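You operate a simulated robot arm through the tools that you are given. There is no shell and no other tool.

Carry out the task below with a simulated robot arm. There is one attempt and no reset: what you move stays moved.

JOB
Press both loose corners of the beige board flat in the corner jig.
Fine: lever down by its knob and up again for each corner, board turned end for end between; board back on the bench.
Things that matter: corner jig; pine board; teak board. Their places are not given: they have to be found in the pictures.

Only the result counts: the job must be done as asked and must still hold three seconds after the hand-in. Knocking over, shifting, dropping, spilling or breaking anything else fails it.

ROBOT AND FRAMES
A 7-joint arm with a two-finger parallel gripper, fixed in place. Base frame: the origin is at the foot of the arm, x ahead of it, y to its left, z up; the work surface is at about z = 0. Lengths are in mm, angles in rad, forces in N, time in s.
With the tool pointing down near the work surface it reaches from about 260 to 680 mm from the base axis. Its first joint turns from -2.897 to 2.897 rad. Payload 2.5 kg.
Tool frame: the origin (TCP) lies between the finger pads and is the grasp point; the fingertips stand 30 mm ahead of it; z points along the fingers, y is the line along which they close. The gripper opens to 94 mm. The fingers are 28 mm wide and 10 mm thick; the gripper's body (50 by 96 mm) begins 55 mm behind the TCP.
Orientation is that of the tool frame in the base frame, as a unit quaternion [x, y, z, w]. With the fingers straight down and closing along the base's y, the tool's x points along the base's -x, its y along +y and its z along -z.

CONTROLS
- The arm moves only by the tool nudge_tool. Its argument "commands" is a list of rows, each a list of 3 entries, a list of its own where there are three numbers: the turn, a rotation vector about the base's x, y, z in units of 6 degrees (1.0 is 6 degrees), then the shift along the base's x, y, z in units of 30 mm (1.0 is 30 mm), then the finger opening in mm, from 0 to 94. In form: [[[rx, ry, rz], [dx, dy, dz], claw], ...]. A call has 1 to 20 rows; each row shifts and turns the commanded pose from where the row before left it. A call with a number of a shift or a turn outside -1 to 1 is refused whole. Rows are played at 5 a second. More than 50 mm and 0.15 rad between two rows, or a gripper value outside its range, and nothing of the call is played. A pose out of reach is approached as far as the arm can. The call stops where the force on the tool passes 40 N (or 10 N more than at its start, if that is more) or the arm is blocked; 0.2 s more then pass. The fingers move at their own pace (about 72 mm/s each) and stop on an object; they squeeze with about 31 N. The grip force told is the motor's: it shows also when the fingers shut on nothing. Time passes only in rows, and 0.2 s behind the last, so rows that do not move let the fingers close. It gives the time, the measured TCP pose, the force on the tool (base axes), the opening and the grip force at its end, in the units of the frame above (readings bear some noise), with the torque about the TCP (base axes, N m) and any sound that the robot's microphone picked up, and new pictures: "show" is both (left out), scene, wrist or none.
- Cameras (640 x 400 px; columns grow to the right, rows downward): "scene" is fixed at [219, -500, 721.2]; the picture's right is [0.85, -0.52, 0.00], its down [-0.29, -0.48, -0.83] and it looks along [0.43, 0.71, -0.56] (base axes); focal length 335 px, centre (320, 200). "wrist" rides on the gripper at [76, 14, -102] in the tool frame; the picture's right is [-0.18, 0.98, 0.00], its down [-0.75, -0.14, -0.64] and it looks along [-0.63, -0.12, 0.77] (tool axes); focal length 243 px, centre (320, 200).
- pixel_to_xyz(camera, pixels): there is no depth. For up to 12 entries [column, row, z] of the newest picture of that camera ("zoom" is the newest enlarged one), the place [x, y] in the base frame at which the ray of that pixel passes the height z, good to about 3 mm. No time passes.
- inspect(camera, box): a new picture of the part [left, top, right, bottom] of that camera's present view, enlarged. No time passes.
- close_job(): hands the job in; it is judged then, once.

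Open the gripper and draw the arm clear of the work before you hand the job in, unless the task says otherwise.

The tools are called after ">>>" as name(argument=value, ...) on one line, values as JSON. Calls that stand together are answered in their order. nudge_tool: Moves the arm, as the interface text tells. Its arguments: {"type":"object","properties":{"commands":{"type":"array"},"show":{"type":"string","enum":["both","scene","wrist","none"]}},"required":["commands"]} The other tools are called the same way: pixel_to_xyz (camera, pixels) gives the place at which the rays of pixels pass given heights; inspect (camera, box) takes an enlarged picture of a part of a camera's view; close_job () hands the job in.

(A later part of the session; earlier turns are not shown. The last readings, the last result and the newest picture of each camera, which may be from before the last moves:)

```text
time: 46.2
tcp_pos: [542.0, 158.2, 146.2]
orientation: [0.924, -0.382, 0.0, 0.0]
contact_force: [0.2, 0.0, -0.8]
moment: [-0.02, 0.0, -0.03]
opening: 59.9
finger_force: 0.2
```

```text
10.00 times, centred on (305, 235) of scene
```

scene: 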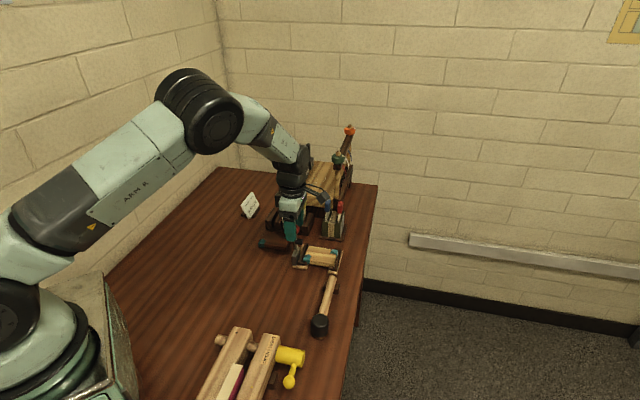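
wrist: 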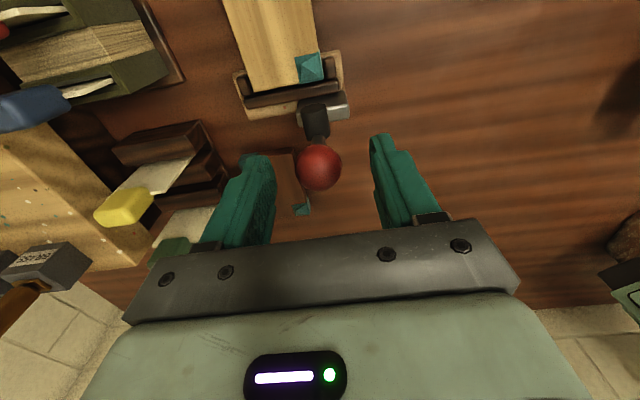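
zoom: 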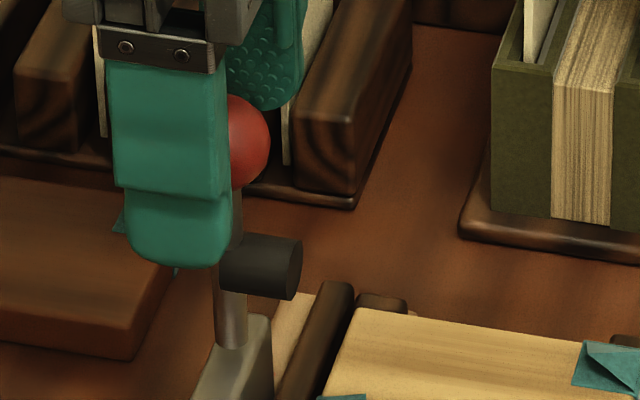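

The knob is now exactly centred between the fingers (wrist px (318,167)), lever upright. I close on it.

>>> nudge_tool(commands=[[[0, 0, 0], [0, 0, 0], 40], [[0, 0, 0], [0, 0, 0], 30], [[0, 0, 0], [0, 0, 0], 20], [[0, 0, 0], [0, 0, 0], 15], [[0, 0, 0], [0, 0, 0], 15]], show="wrist")

>>> inspect(camera="wrist", box=[200, 40, 440, 240])

```text
time: 47.4
tcp_pos: [542.3, 158.2, 146.6]
orientation: [0.924, -0.382, 0.001, -0.002]
contact_force: [12.4, 9.8, -5.9]
moment: [0.09, -0.28, 0.03]
opening: 26.9
finger_force: 44.7
```

wrist: 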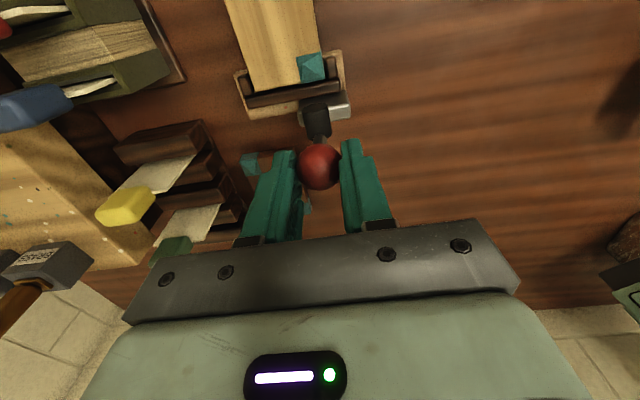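

```text
2.00 times, centred on (320, 140) of wrist
```

zoom: 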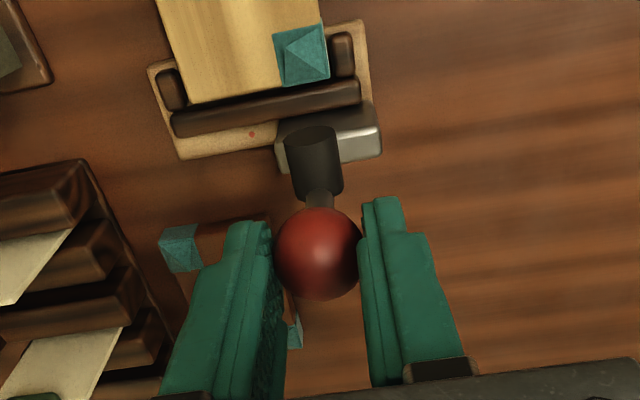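

The fingers hold the knob at 26.9 mm, with ~16 N of side force along +u, so my centre is slightly off. I shift +u by about 1.5 mm to relieve it.

>>> nudge_tool(commands=[[[0, 0, 0], [0.02, 0.02, 0], 15], [[0, 0, 0], [0.02, 0.02, 0], 15], [[0, 0, 0], [0, 0, 0], 15]], show="none")

```text
time: 48.2
tcp_pos: [542.9, 159.9, 147.6]
orientation: [0.924, -0.383, -0.001, 0.001]
contact_force: [-6.3, -2.1, 3.9]
moment: [0.09, 0.32, -0.01]
opening: 26.9
finger_force: 44.6
```

Side force is now −6 N, so centred within half a millimetre. I swing the knob along the first 15° of its arc (radius ≈80 mm, toward +v and down) and check the force.

>>> nudge_tool(commands=[[[0, 0, 0], [0.154, -0.174, -0.01], 15], [[0, 0, 0], [0.163, -0.163, -0.03], 15], [[0, 0, 0], [0.161, -0.161, -0.05], 15], [[0, 0, 0], [0, 0, 0], 15]], show="scene")

>>> inspect(camera="scene", box=[280, 215, 360, 275])

```text
time: 49.2
tcp_pos: [556.2, 145.3, 144.9]
orientation: [0.924, -0.382, -0.001, 0.0]
contact_force: [-15.8, 6.0, 1.0]
moment: [0.92, 1.09, 0.03]
opening: 27.1
finger_force: 45.3
```

scene: 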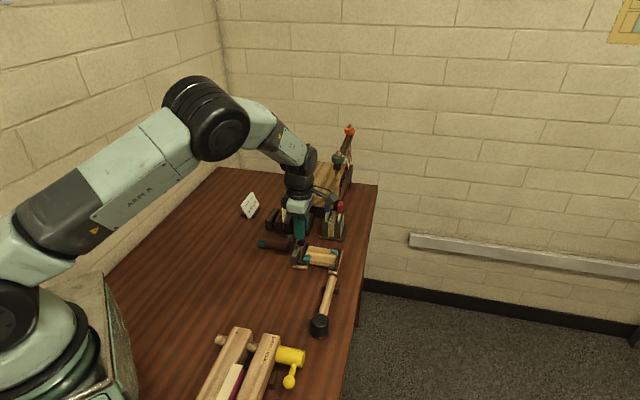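

```text
6.67 times, centred on (320, 245) of scene
```

zoom: 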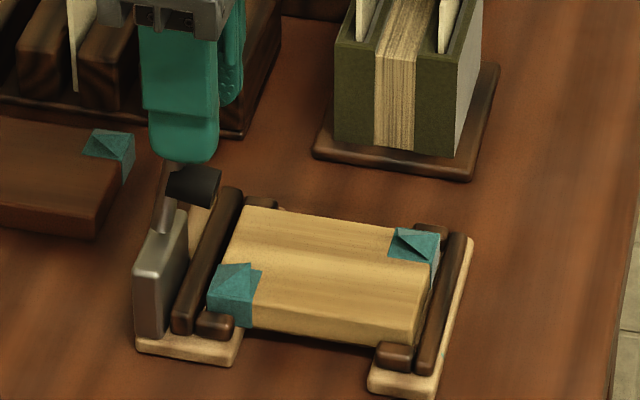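

The lever follows, resisting with ~15 N. I continue the arc to about 45° and check again.

>>> nudge_tool(commands=[[[0, 0, 0], [0.145, -0.168, -0.07], 15], [[0, 0, 0], [0.152, -0.152, -0.089], 15], [[0, 0, 0], [0.146, -0.146, -0.107], 15], [[0, 0, 0], [0.139, -0.139, -0.125], 15], [[0, 0, 0], [0.13, -0.13, -0.142], 15], [[0, 0, 0], [0.121, -0.121, -0.157], 15], [[0, 0, 0], [0, 0, 0], 15]], show="scene")

>>> inspect(camera="scene", box=[280, 215, 360, 275])

```text
time: 50.8
tcp_pos: [583.4, 118.0, 123.7]
orientation: [0.924, -0.383, 0.001, 0.0]
contact_force: [-9.2, 1.8, 14.7]
moment: [0.93, 1.0, 0.13]
opening: 26.8
finger_force: 45.3
```

scene: 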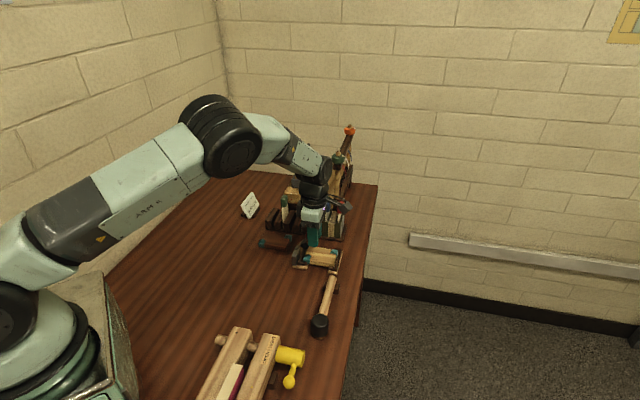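

```text
6.67 times, centred on (320, 245) of scene
```

zoom: 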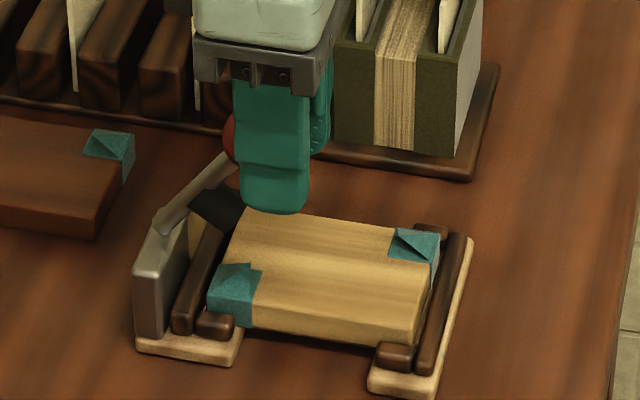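

The knob shows at the left of the finger in the scene (zoom (228,140)), so it may lag in the grip. I check the wrist view.

>>> inspect(camera="wrist", box=[200, 40, 440, 240])

>>> inspect(camera="scene", box=[290, 220, 330, 260])

```text
2.00 times, centred on (320, 140) of wrist
```

zoom: 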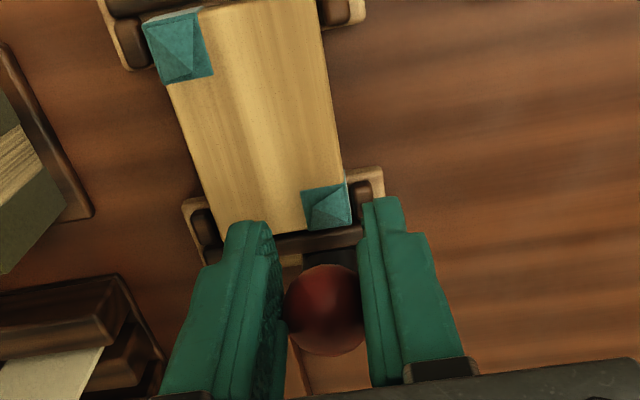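

```text
10.00 times, centred on (310, 240) of scene
```

zoom: 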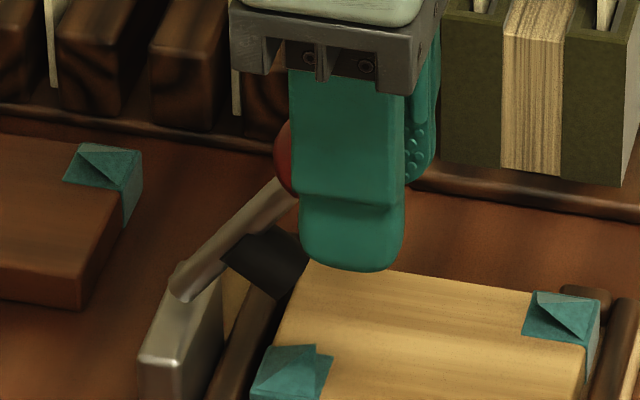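

The knob has slipped about 15 mm in the fingers: its rotation against the pads costs more torque than the lever itself. The lever holds its angle by friction, so I open, rise above the knob, and will press it down with closed fingertips instead.

>>> nudge_tool(commands=[[[0, 0, 0], [0, 0, 0], 30], [[0, 0, 0], [0, 0, 0], 45], [[0, 0, 0], [0, 0, 0], 60], [[0, 0, 0], [0, 0, 0.5], 60], [[0, 0, 0], [0, 0, 0.5], 60], [[0, 0, 0], [0, 0, 0.5], 60], [[0, 0, 0], [0, 0, 0], 60]], show="both")

>>> inspect(camera="scene", box=[280, 215, 360, 275])

>>> inspect(camera="wrist", box=[200, 40, 440, 240])

```text
time: 52.4
tcp_pos: [581.8, 119.5, 169.5]
orientation: [0.924, -0.383, 0.0, 0.0]
contact_force: [0.3, 0.4, -0.1]
moment: [0.0, 0.0, 0.02]
opening: 59.8
finger_force: 0.1
```

scene: 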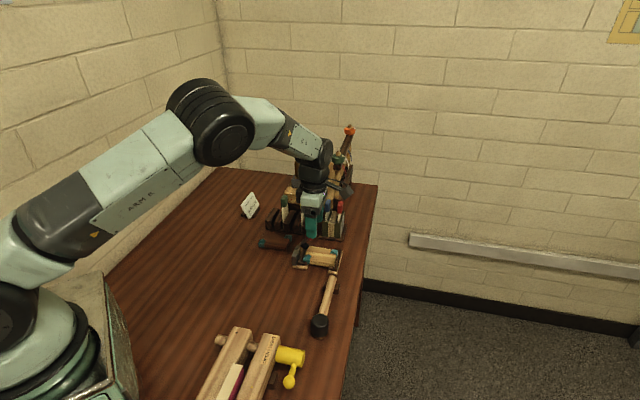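
wrist: 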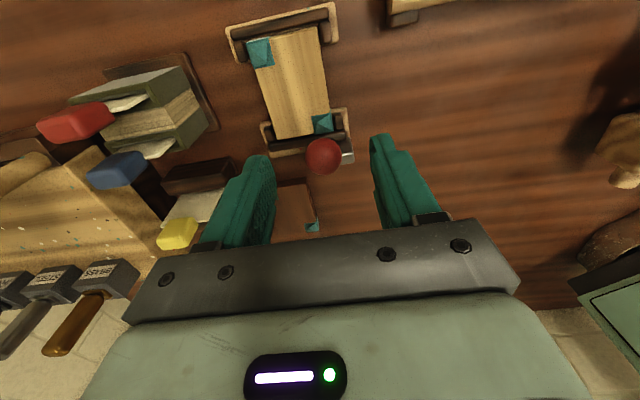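

```text
6.67 times, centred on (320, 245) of scene
```

zoom: 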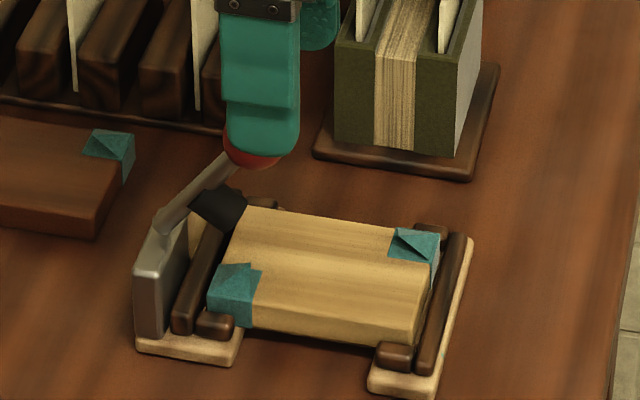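

```text
2.00 times, centred on (320, 140) of wrist
```

zoom: 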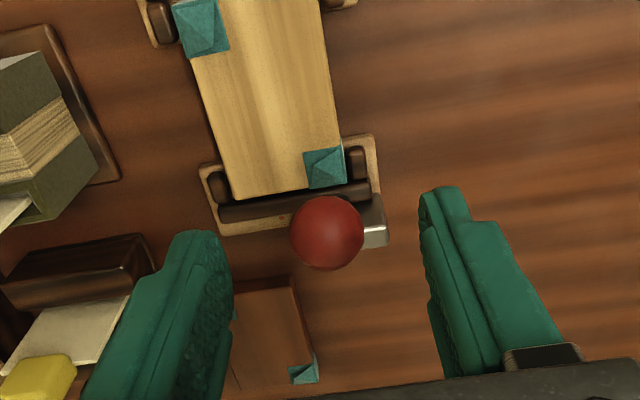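

The lever stays put, knob near v≈313, z≈113. I close the fingers and bring the closed tips just above the knob, slightly on its −v side.

>>> nudge_tool(commands=[[[0, 0, 0], [0, 0, 0.2], 30], [[0, 0, 0], [0, 0, 0], 0], [[0, 0, 0], [-0.25, 0.25, 0], 0], [[0, 0, 0], [-0.236, 0.236, 0], 0], [[0, 0, 0], [0, 0, 0], 0]], show="both")

>>> inspect(camera="scene", box=[280, 215, 360, 275])

>>> inspect(camera="wrist", box=[200, 40, 440, 240])

```text
time: 53.6
tcp_pos: [567.6, 133.8, 172.9]
orientation: [0.924, -0.383, 0.0, 0.0]
contact_force: [0.1, 0.1, -0.2]
moment: [-0.02, -0.01, -0.01]
opening: 0.0
finger_force: 30.8
```

scene: 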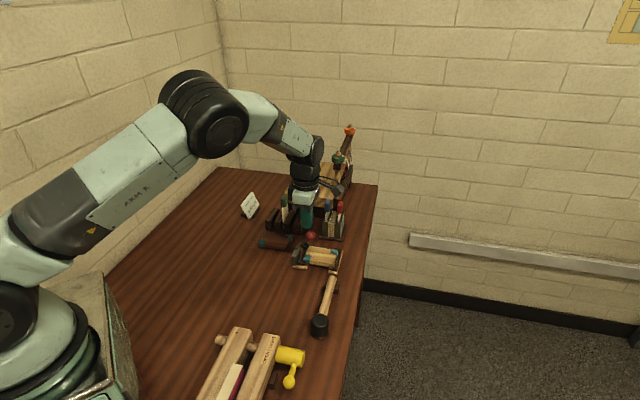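
wrist: 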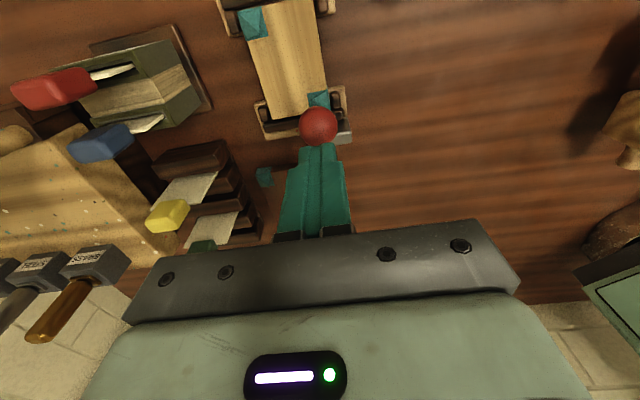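

```text
6.67 times, centred on (320, 245) of scene
```

zoom: 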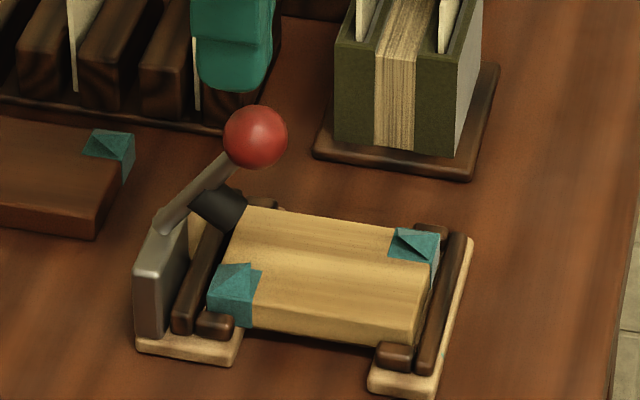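

```text
2.00 times, centred on (320, 140) of wrist
```

zoom: 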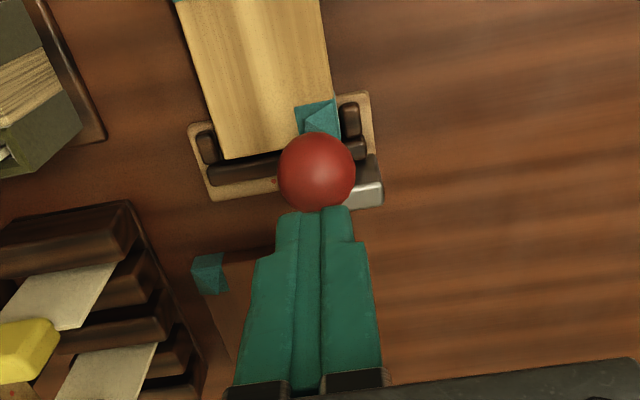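

The knob is at v≈313, z≈113 and the closed tips stand 16 mm above it on its −v side. I come down on it and press it along its arc to about 60°.

>>> nudge_tool(commands=[[[0, 0, 0], [0, 0, -0.27], 0], [[0, 0, 0], [0, 0, -0.27], 0], [[0, 0, 0], [0.11, -0.11, -0.13], 0], [[0, 0, 0], [0.11, -0.11, -0.13], 0], [[0, 0, 0], [0.11, -0.11, -0.165], 0], [[0, 0, 0], [0.11, -0.11, -0.165], 0], [[0, 0, 0], [0.09, -0.09, -0.185], 0], [[0, 0, 0], [0.09, -0.09, -0.185], 0], [[0, 0, 0], [0, 0, 0], 0]], show="both")

>>> inspect(camera="scene", box=[280, 215, 360, 275])

>>> inspect(camera="wrist", box=[200, 40, 440, 240])

```text
time: 55.6
tcp_pos: [584.5, 114.4, 129.6]
orientation: [0.924, -0.384, 0.0, 0.0]
contact_force: [0.3, 0.4, 0.1]
moment: [-0.01, 0.01, 0.02]
opening: 0.0
finger_force: 31.3
```

scene: 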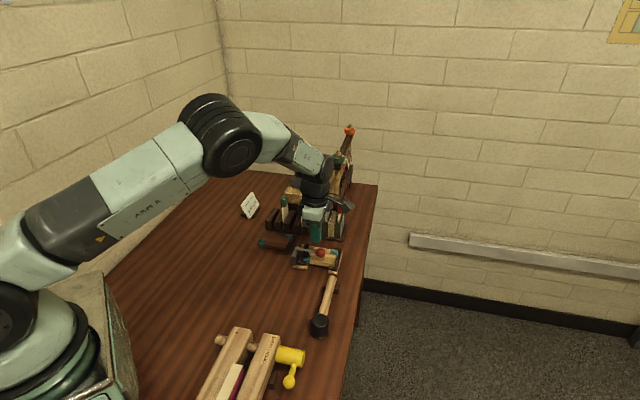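
wrist: 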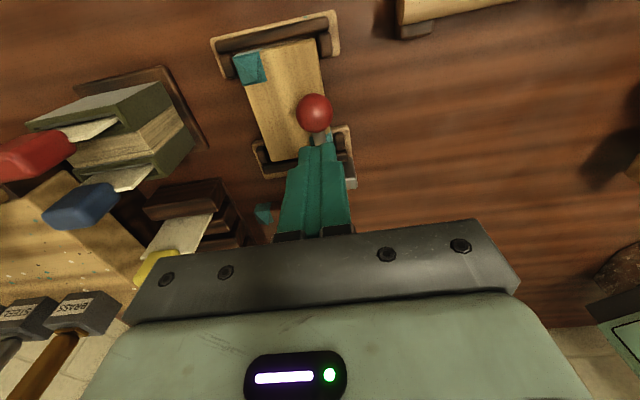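

```text
6.67 times, centred on (320, 245) of scene
```

zoom: 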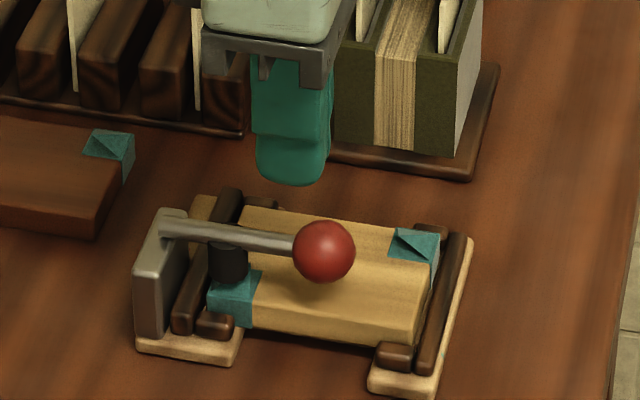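

```text
2.00 times, centred on (320, 140) of wrist
```

zoom: 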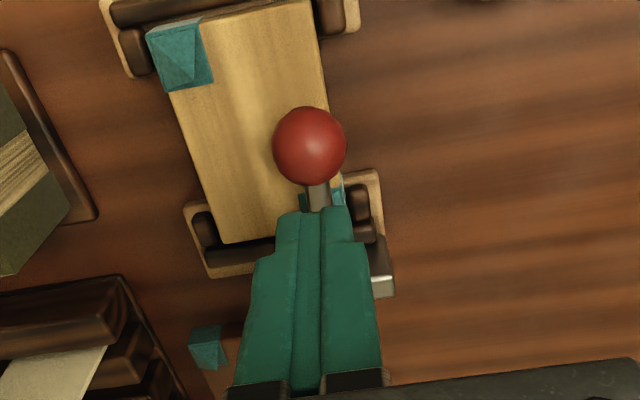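

The lever dropped by its own weight to horizontal and the pad now stands on the taped corner; the knob is near v≈343, z≈57. I bring the tips over the knob and press it down firmly in small steps.

>>> nudge_tool(commands=[[[0, 0, 0], [0.224, -0.224, -0.2], 0], [[0, 0, 0], [0, 0, -0.3], 0], [[0, 0, 0], [0, 0, -0.3], 0], [[0, 0, 0], [0, 0, -0.1], 0], [[0, 0, 0], [0, 0, 0], 0]], show="both")

>>> inspect(camera="scene", box=[280, 215, 360, 275])

```text
time: 56.8
tcp_pos: [592.1, 109.4, 102.1]
orientation: [0.924, -0.382, -0.001, -0.001]
contact_force: [0.7, -0.3, -0.7]
moment: [0.02, 0.01, -0.02]
opening: 0.0
finger_force: 30.7
```

scene: 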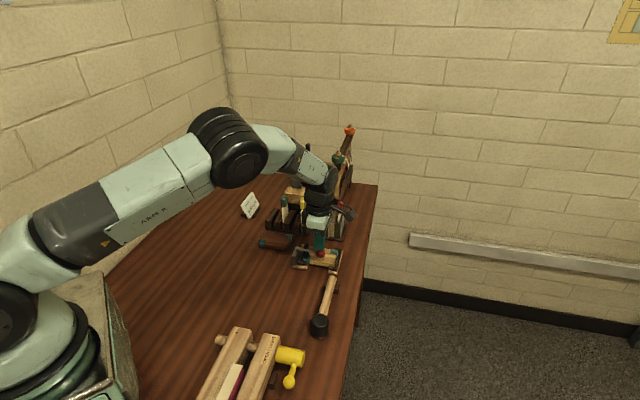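
wrist: 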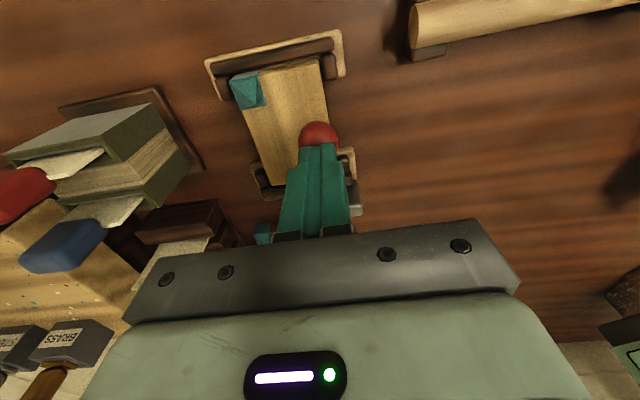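

```text
6.67 times, centred on (320, 245) of scene
```

zoom: 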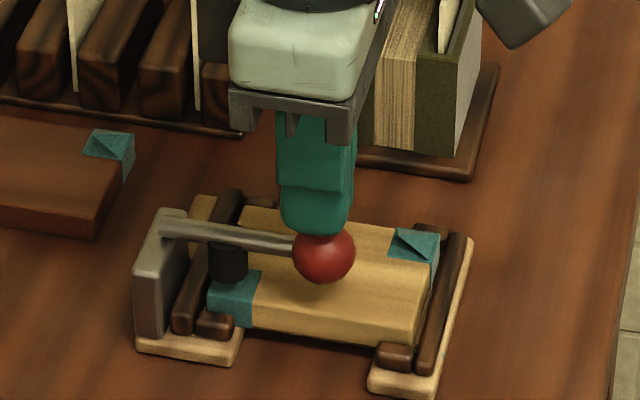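

The tips are right over the knob with no contact yet. I press down in 2 mm steps until force builds.

>>> nudge_tool(commands=[[[0, 0, 0], [0, 0, -0.07], 0], [[0, 0, 0], [0, 0, -0.07], 0], [[0, 0, 0], [0, 0, -0.07], 0], [[0, 0, 0], [0, 0, 0], 0]], show="none")

```text
time: 57.8
tcp_pos: [593.8, 108.9, 97.0]
orientation: [0.924, -0.382, 0.001, 0.0]
contact_force: [-4.4, -1.9, 17.1]
moment: [-0.14, 0.08, -0.08]
opening: 0.0
finger_force: 31.0
```

Contact: 17 N at TCP z≈97. I press a little more and hold, watching the force and picture.

>>> nudge_tool(commands=[[[0, 0, 0], [0, 0, -0.05], 0], [[0, 0, 0], [0, 0, -0.04], 0], [[0, 0, 0], [0, 0, 0], 0], [[0, 0, 0], [0, 0, 0], 0]], show="both")

>>> inspect(camera="scene", box=[280, 225, 340, 275])

```text
time: 58.5
tcp_pos: [593.8, 109.1, 96.1]
orientation: [0.924, -0.383, 0.002, -0.001]
contact_force: [-2.9, 0.0, 12.6]
moment: [-0.04, 0.1, 0.01]
opening: 0.0
finger_force: 30.6
stopped in row 3: the force on the tool passed its limit at 42 N (the readings are from after the stop); the commanded pose is now the measured one
```

scene: 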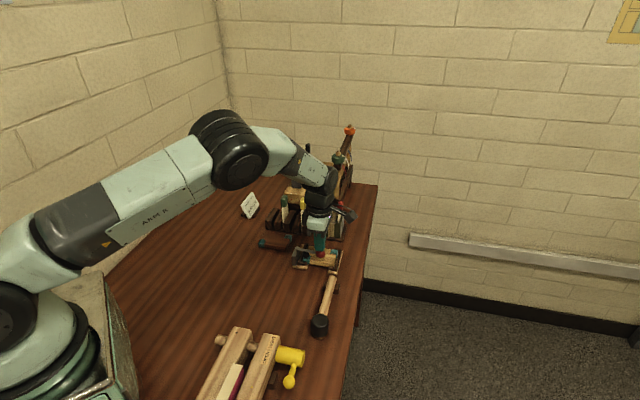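
wrist: 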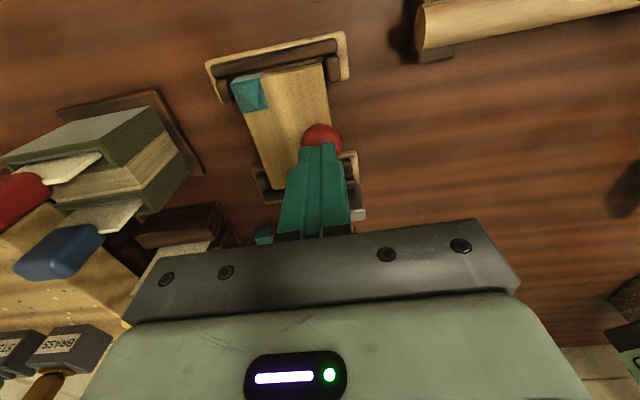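

```text
8.00 times, centred on (310, 250) of scene
```

zoom: 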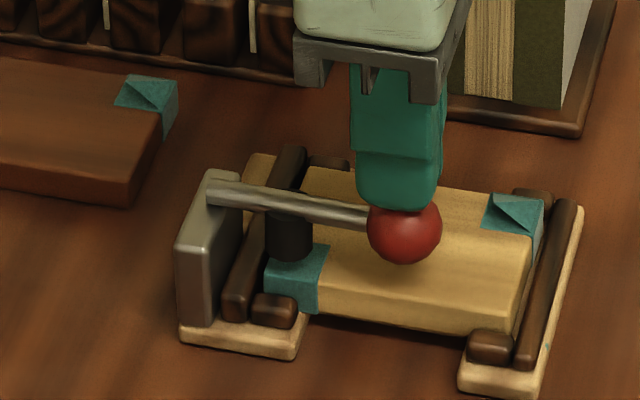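

The press peaked at 42 N and the taped corner under the pad looks flat. Now I rise, open, and come down around the knob to grip it for lifting.

>>> nudge_tool(commands=[[[0, 0, 0], [0, 0, 0.5], 0], [[0, 0, 0], [0, 0, 0.4], 25], [[0, 0, 0], [0, 0, 0], 50], [[0, 0, 0], [0, 0, 0], 50], [[0, 0, 0], [0, 0, -0.5], 50], [[0, 0, 0], [0, 0, -0.6], 50], [[0, 0, 0], [0, 0, -0.6], 50], [[0, 0, 0], [0, 0, 0], 50]], show="both")

>>> inspect(camera="scene", box=[280, 225, 340, 275])

>>> inspect(camera="wrist", box=[200, 40, 440, 240])

```text
time: 60.3
tcp_pos: [593.8, 107.5, 69.8]
orientation: [0.924, -0.382, 0.001, -0.001]
contact_force: [-0.3, 0.8, 0.4]
moment: [-0.01, 0.0, 0.02]
opening: 50.0
finger_force: 0.1
```

scene: 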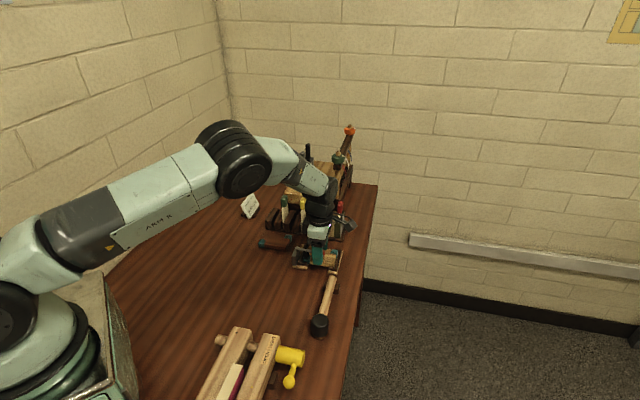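
wrist: 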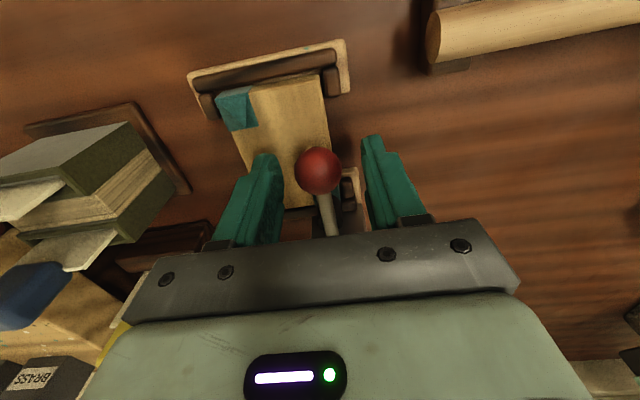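

```text
8.00 times, centred on (310, 250) of scene
```

zoom: 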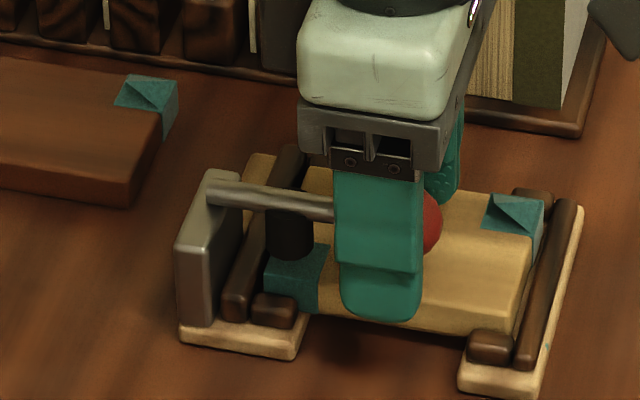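

```text
2.00 times, centred on (320, 140) of wrist
```

zoom: 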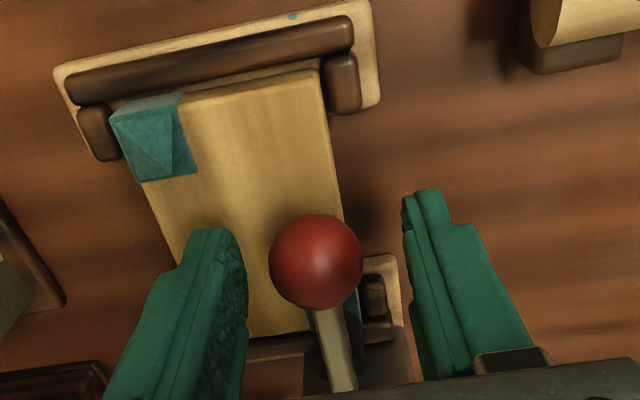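

The knob is centred between the fingers (wrist px (318,171)). I close on it.

>>> nudge_tool(commands=[[[0, 0, 0], [0, 0, 0], 35], [[0, 0, 0], [0, 0, 0], 28], [[0, 0, 0], [0, 0, 0], 15], [[0, 0, 0], [0, 0, 0], 15]], show="none")

```text
time: 61.3
tcp_pos: [595.5, 108.9, 70.5]
orientation: [0.924, -0.383, 0.001, -0.001]
contact_force: [10.3, 7.7, -3.4]
moment: [-0.06, -0.37, 0.05]
opening: 26.9
finger_force: 45.2
```

Side force ~13 N along +u again, so I add ~1 mm of +u. I start lifting the lever along its arc, turning the tool with it about the hinge direction so the knob does not spin in the grip; first two steps to check.

>>> nudge_tool(commands=[[[0, 0, 0], [0.02, 0.02, 0], 15], [[-0.707, -0.707, 0], [-0.053, 0.053, 0.249], 15], [[-0.707, -0.707, 0], [-0.0705, 0.0705, 0.24], 15], [[0, 0, 0], [0, 0, 0], 15]], show="scene")

>>> inspect(camera="scene", box=[280, 225, 340, 275])

```text
time: 62.3
tcp_pos: [591.2, 110.3, 85.4]
orientation: [0.918, -0.381, 0.099, 0.041]
contact_force: [15.2, -4.5, -3.8]
moment: [-0.44, -0.56, 0.13]
opening: 26.8
finger_force: 45.2
```

scene: 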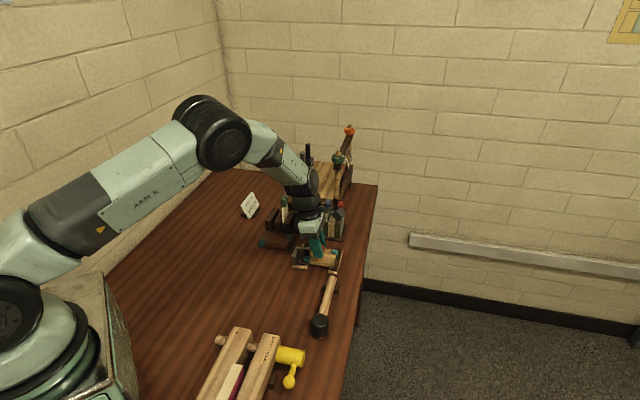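

```text
8.00 times, centred on (310, 250) of scene
```

zoom: 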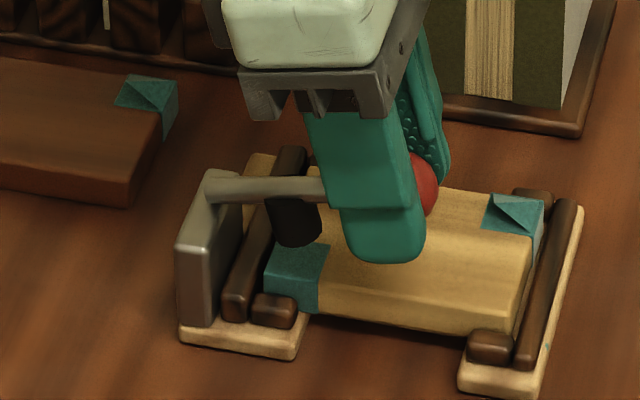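

The lever rises with the grip steady, and the corner beneath is flat. A 14 N outward pull suggests I'm ~1 mm short in radius; I compensate and continue to ~42°.

>>> nudge_tool(commands=[[[-0.707, -0.707, 0], [-0.055, 0.065, 0.228], 15], [[-0.707, -0.707, 0], [-0.094, 0.104, 0.215], 15], [[-0.707, -0.707, 0], [-0.1195, 0.1195, 0.198], 15], [[-0.707, -0.707, 0], [-0.134, 0.134, 0.179], 15], [[-0.707, -0.707, 0], [-0.146, 0.146, 0.158], 15], [[0, 0, 0], [0, 0, 0], 15]], show="scene")

>>> inspect(camera="scene", box=[270, 215, 340, 270])

```text
time: 63.7
tcp_pos: [573.7, 129.6, 116.0]
orientation: [0.862, -0.358, 0.331, 0.138]
contact_force: [1.8, -13.1, 3.3]
moment: [-0.39, -0.28, -0.04]
opening: 26.9
finger_force: 44.8
```

scene: 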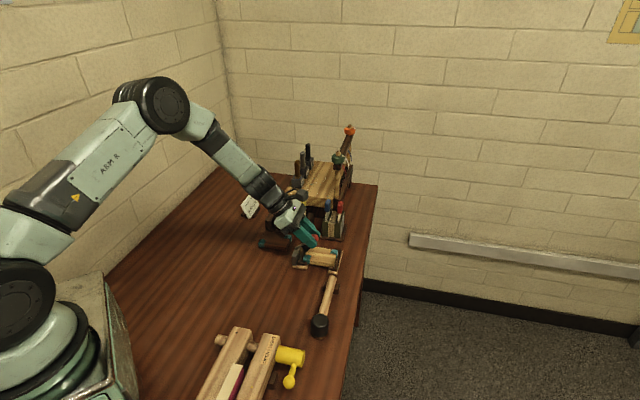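

```text
7.27 times, centred on (305, 242) of scene
```

zoom: 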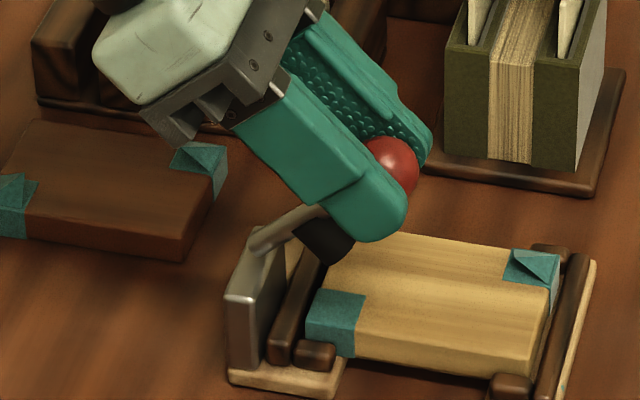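

The pressed corner is flat and the lever is at ~45°, still well held. I continue raising with rotation to ~66°, then translate the last part to upright.

>>> nudge_tool(commands=[[[-0.707, -0.707, 0], [-0.152, 0.152, 0.136], 15], [[-0.707, -0.707, 0], [-0.166, 0.166, 0.112], 15], [[-0.707, -0.707, 0], [-0.1735, 0.1735, 0.087], 15], [[-0.707, -0.707, 0], [-0.179, 0.179, 0.06], 15], [[0, 0, 0], [0, 0, 0], 15]], show="scene")

>>> inspect(camera="scene", box=[260, 205, 340, 270])

```text
time: 64.9
tcp_pos: [553.1, 149.2, 126.2]
orientation: [0.774, -0.321, 0.504, 0.209]
contact_force: [-20.9, -20.1, 5.5]
moment: [-0.05, 0.11, -0.51]
opening: 26.8
finger_force: 45.3
```

scene: 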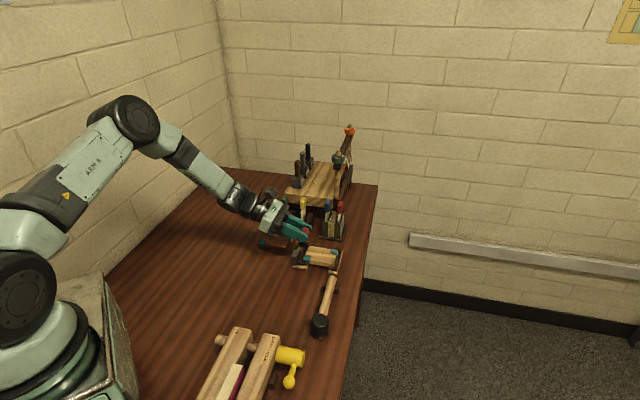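

```text
6.15 times, centred on (300, 238) of scene
```

zoom: 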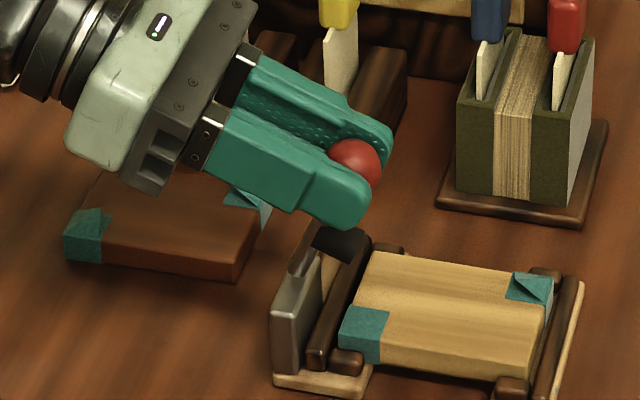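

Lever is ~25° from upright; there's a 29 N side force along −u, so I correct ~1.5 mm in −u and translate the knob on toward upright.

>>> nudge_tool(commands=[[[0, 0, 0], [-0.045, -0.045, 0], 15], [[0, 0, 0], [-0.15, 0.15, 0.09], 15], [[0, 0, 0], [-0.15, 0.15, 0.06], 15], [[0, 0, 0], [-0.15, 0.15, 0.035], 15], [[0, 0, 0], [-0.14, 0.14, 0.01], 15], [[0, 0, 0], [0, 0, 0], 15]], show="scene")

>>> inspect(camera="scene", box=[260, 205, 340, 270])

```text
time: 66.3
tcp_pos: [535.5, 167.1, 134.7]
orientation: [0.774, -0.321, 0.505, 0.208]
contact_force: [5.8, -15.3, 7.2]
moment: [-0.97, -0.92, -0.07]
opening: 26.6
finger_force: 44.9
```

scene: 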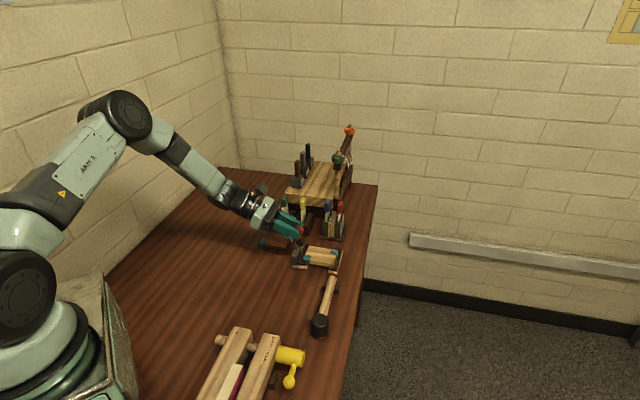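

```text
6.15 times, centred on (300, 238) of scene
```

zoom: 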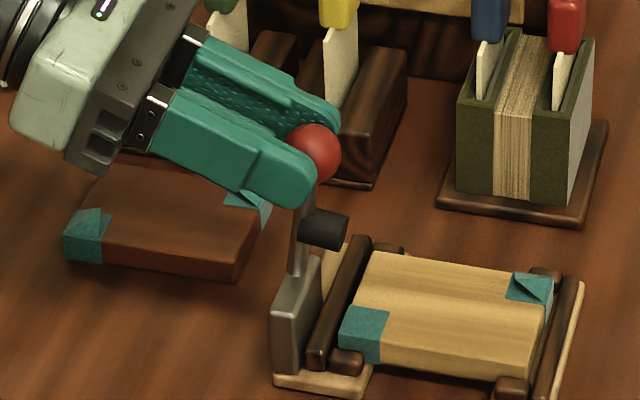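

The lever is within ~9° of upright. I push it the last ~11 mm of −v to where it stood at first.

>>> nudge_tool(commands=[[[0, 0, 0], [-0.13, 0.13, 0.01], 15], [[0, 0, 0], [-0.13, 0.13, 0.01], 15], [[0, 0, 0], [-0.06, 0.06, 0], 15], [[0, 0, 0], [0, 0, 0], 15]], show="scene")

>>> inspect(camera="scene", box=[260, 205, 340, 270])

```text
time: 67.3
tcp_pos: [526.7, 176.4, 134.0]
orientation: [0.775, -0.321, 0.503, 0.208]
contact_force: [15.5, -8.0, 3.9]
moment: [-0.86, -0.97, 0.12]
opening: 26.8
finger_force: 45.0
```

scene: 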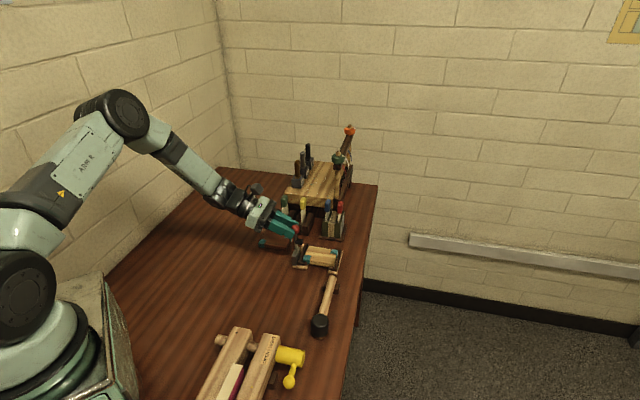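

```text
6.15 times, centred on (300, 238) of scene
```

zoom: 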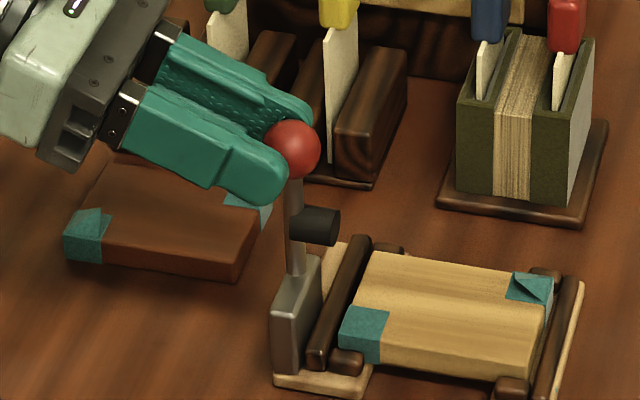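

The knob is back at its starting pixel (295.6,229.7): lever upright. I open and draw back along the fingers, then rise and turn the tool back to vertical.

>>> nudge_tool(commands=[[[0, 0, 0], [0, 0, 0], 30], [[0, 0, 0], [0, 0, 0], 45], [[0, 0, 0], [0, 0, 0], 60], [[0, 0, 0], [-0.3, 0.3, 0.2], 60], [[0, 0, 0], [-0.4, 0.4, 0.25], 60], [[0, 0, 0], [-0.3, 0.3, 0.5], 60], [[0, 0, 0], [0, 0, 0.8], 60], [[0, 0, 0], [0, 0, 0.8], 60], [[0, 0, 0], [0, 0, 0], 60]], show="both")

>>> inspect(camera="scene", box=[260, 205, 340, 270])

```text
time: 69.3
tcp_pos: [495.2, 206.9, 211.5]
orientation: [0.775, -0.321, 0.503, 0.208]
contact_force: [0.1, -0.4, 1.1]
moment: [0.03, -0.01, -0.01]
opening: 60.0
finger_force: 0.0
```

scene: 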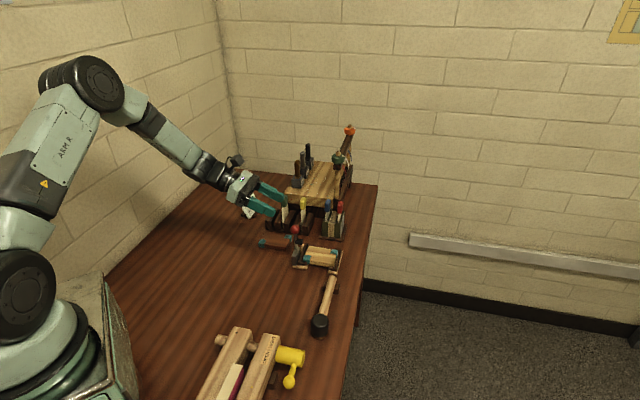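
wrist: 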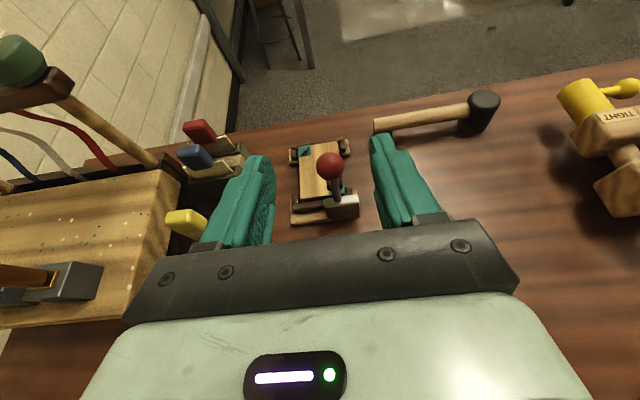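

```text
6.15 times, centred on (300, 238) of scene
```

zoom: 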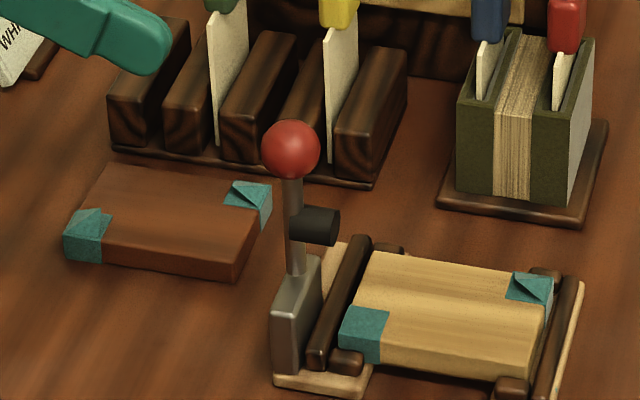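

The first corner lies flat and the lever is upright. I turn the tool back to vertical while moving over the jig at a safe height.

>>> nudge_tool(commands=[[[0, 0, 0], [0, 0, 0.5], 80], [[0.707, 0.707, 0], [0.357, -0.26, 0], 80], [[0.707, 0.707, 0], [0.357, -0.26, 0], 80], [[0.707, 0.707, 0], [0.357, -0.26, 0], 80], [[0.707, 0.707, 0], [0.357, -0.26, 0], 80], [[0.707, 0.707, 0], [0.357, -0.26, 0], 80], [[0.707, 0.707, 0], [0.357, -0.26, 0], 80], [[0.707, 0.707, 0], [0.357, -0.26, 0], 80], [[0.707, 0.707, 0], [0.357, -0.26, 0], 80], [[0.707, 0.707, 0], [0.357, -0.26, 0], 80], [[0.707, 0.707, 0], [0.357, -0.26, 0], 80], [[0.707, 0.707, 0], [0.357, -0.26, 0], 80], [[0, 0, 0], [0, 0, -0.5], 80], [[0, 0, 0], [0, 0, -0.6], 80], [[0, 0, 0], [0, 0, 0], 80]], show="both")

>>> inspect(camera="wrist", box=[230, 0, 430, 160])

```text
time: 72.5
tcp_pos: [614.6, 121.4, 194.2]
orientation: [0.923, -0.384, 0.001, -0.001]
contact_force: [-0.4, 0.7, -0.4]
moment: [-0.03, -0.02, -0.03]
opening: 79.9
finger_force: 0.0
```

scene: 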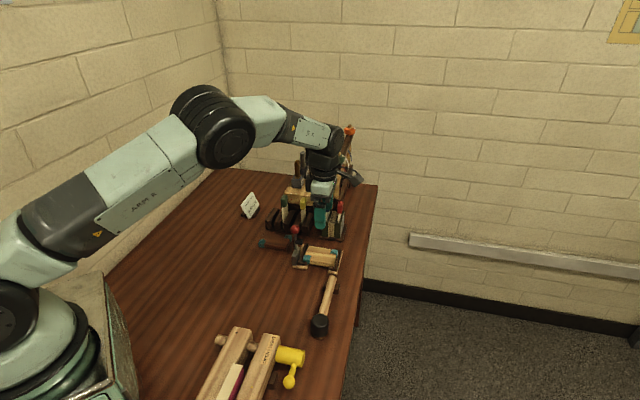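
wrist: 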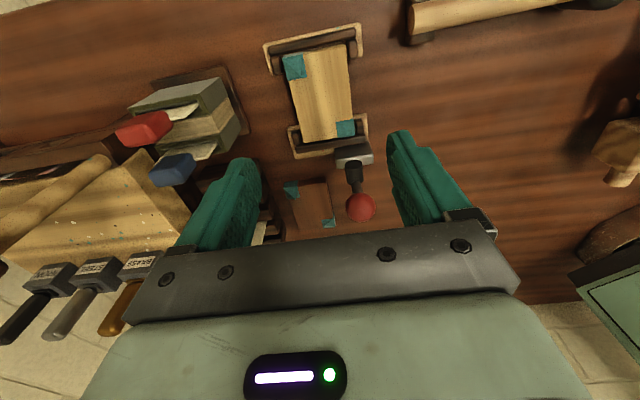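

```text
2.50 times, centred on (330, 80) of wrist
```

zoom: 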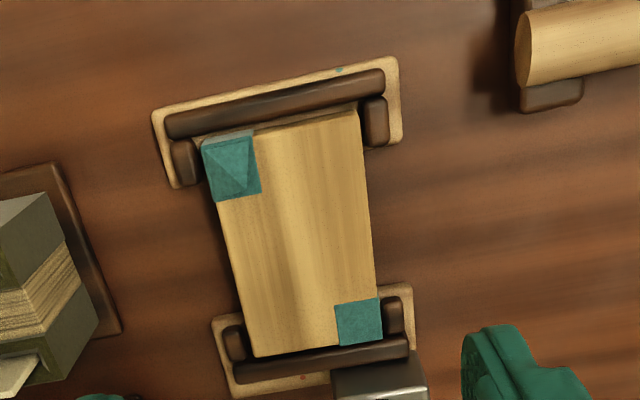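

The first corner (lower right in the picture) is flat; the other at the far end is still raised. I query the board's top corners to regrip it.

>>> pixel_to_xyz(camera="zoom", pixels=[[203, 150, 25], [203, 150, 25], [203, 150, 25], [358, 112, 25], [358, 112, 25], [358, 112, 25], [383, 342, 25], [383, 342, 25], [383, 342, 25], [255, 357, 25], [255, 357, 25], [255, 357, 25]])

```text
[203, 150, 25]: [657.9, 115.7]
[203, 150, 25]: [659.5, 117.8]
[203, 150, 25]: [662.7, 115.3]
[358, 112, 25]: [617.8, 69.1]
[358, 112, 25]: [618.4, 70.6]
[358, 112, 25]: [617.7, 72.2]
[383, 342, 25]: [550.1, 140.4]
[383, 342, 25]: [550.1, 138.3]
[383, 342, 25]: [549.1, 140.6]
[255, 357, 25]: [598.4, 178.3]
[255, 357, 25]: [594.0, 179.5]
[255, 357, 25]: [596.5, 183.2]
```

The board's centre is u≈518, v≈339. I descend around it, 8 mm to the +v side of its centre as before.

>>> nudge_tool(commands=[[[0, 0, 0], [-0.07, 0, -0.8], 78], [[0, 0, 0], [0, 0, -0.9], 78], [[0, 0, 0], [0, 0, -0.9], 78], [[0, 0, 0], [0, 0, -0.9], 78], [[0, 0, 0], [0, 0, -0.9], 78], [[0, 0, 0], [0, 0, -0.3], 78], [[0, 0, 0], [0, 0, 0], 78]], show="both")

>>> inspect(camera="wrist", box=[180, 20, 460, 240])

>>> inspect(camera="scene", box=[280, 215, 360, 275])

```text
time: 74.1
tcp_pos: [611.2, 121.4, 51.2]
orientation: [0.924, -0.383, 0.002, 0.0]
contact_force: [-0.3, 0.1, -0.1]
moment: [-0.01, 0.01, 0.04]
opening: 77.9
finger_force: 0.1
```

scene: 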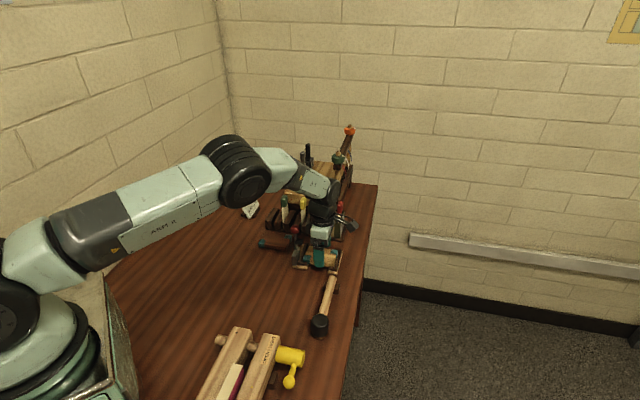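
wrist: 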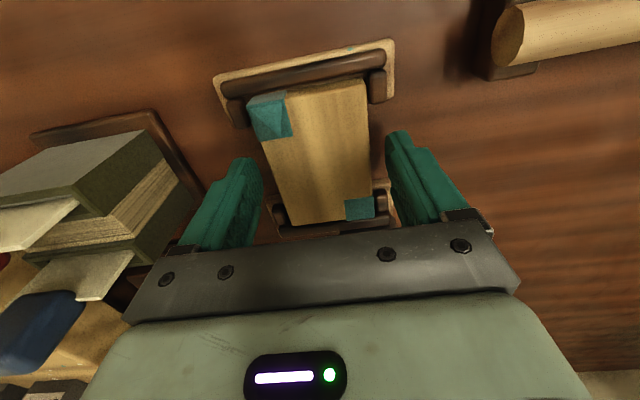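

```text
1.82 times, centred on (320, 130) of wrist
```

zoom: 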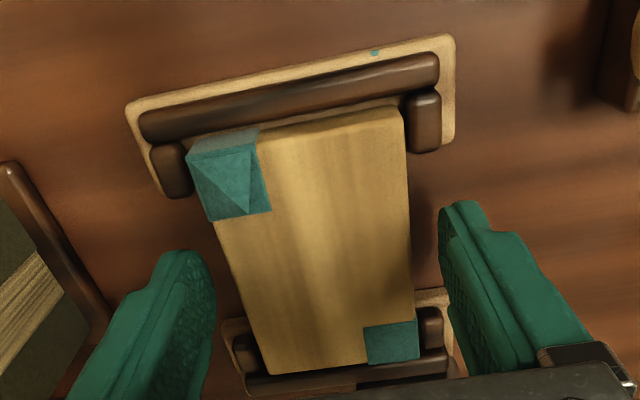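

```text
6.67 times, centred on (320, 245) of scene
```

zoom: 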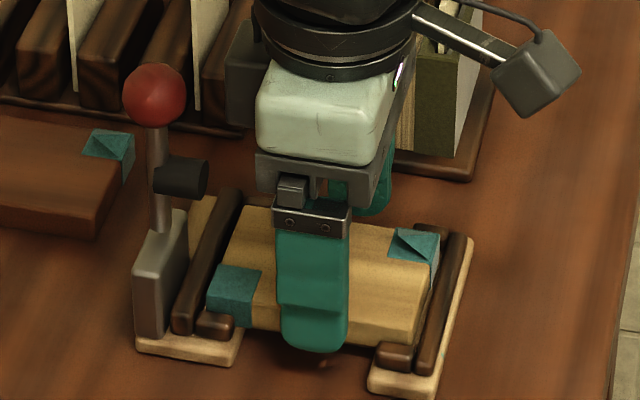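

Fingers straddle the board. I lower 10 mm and close on it.

>>> nudge_tool(commands=[[[0, 0, 0], [0, 0, -0.2], 78], [[0, 0, 0], [0, 0, -0.14], 78], [[0, 0, 0], [0, 0, 0], 66], [[0, 0, 0], [0, 0, 0], 50], [[0, 0, 0], [0, 0, 0], 50], [[0, 0, 0], [0, 0, 0], 50], [[0, 0, 0], [0, 0, 0], 50]], show="wrist")

```text
time: 75.7
tcp_pos: [611.0, 122.4, 41.8]
orientation: [0.924, -0.383, 0.001, 0.0]
contact_force: [0.2, 0.6, -0.2]
moment: [-0.02, 0.0, 0.02]
opening: 60.9
finger_force: 31.0
```

wrist: 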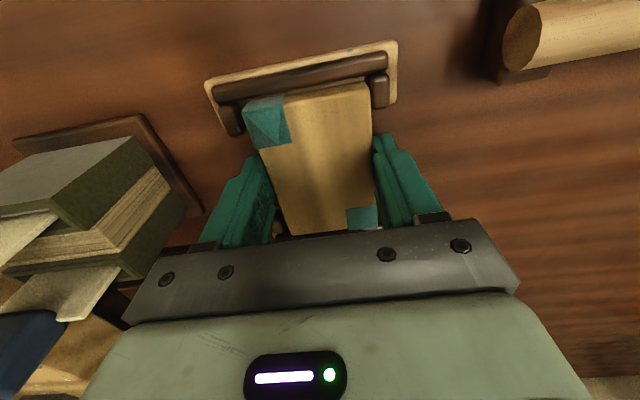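

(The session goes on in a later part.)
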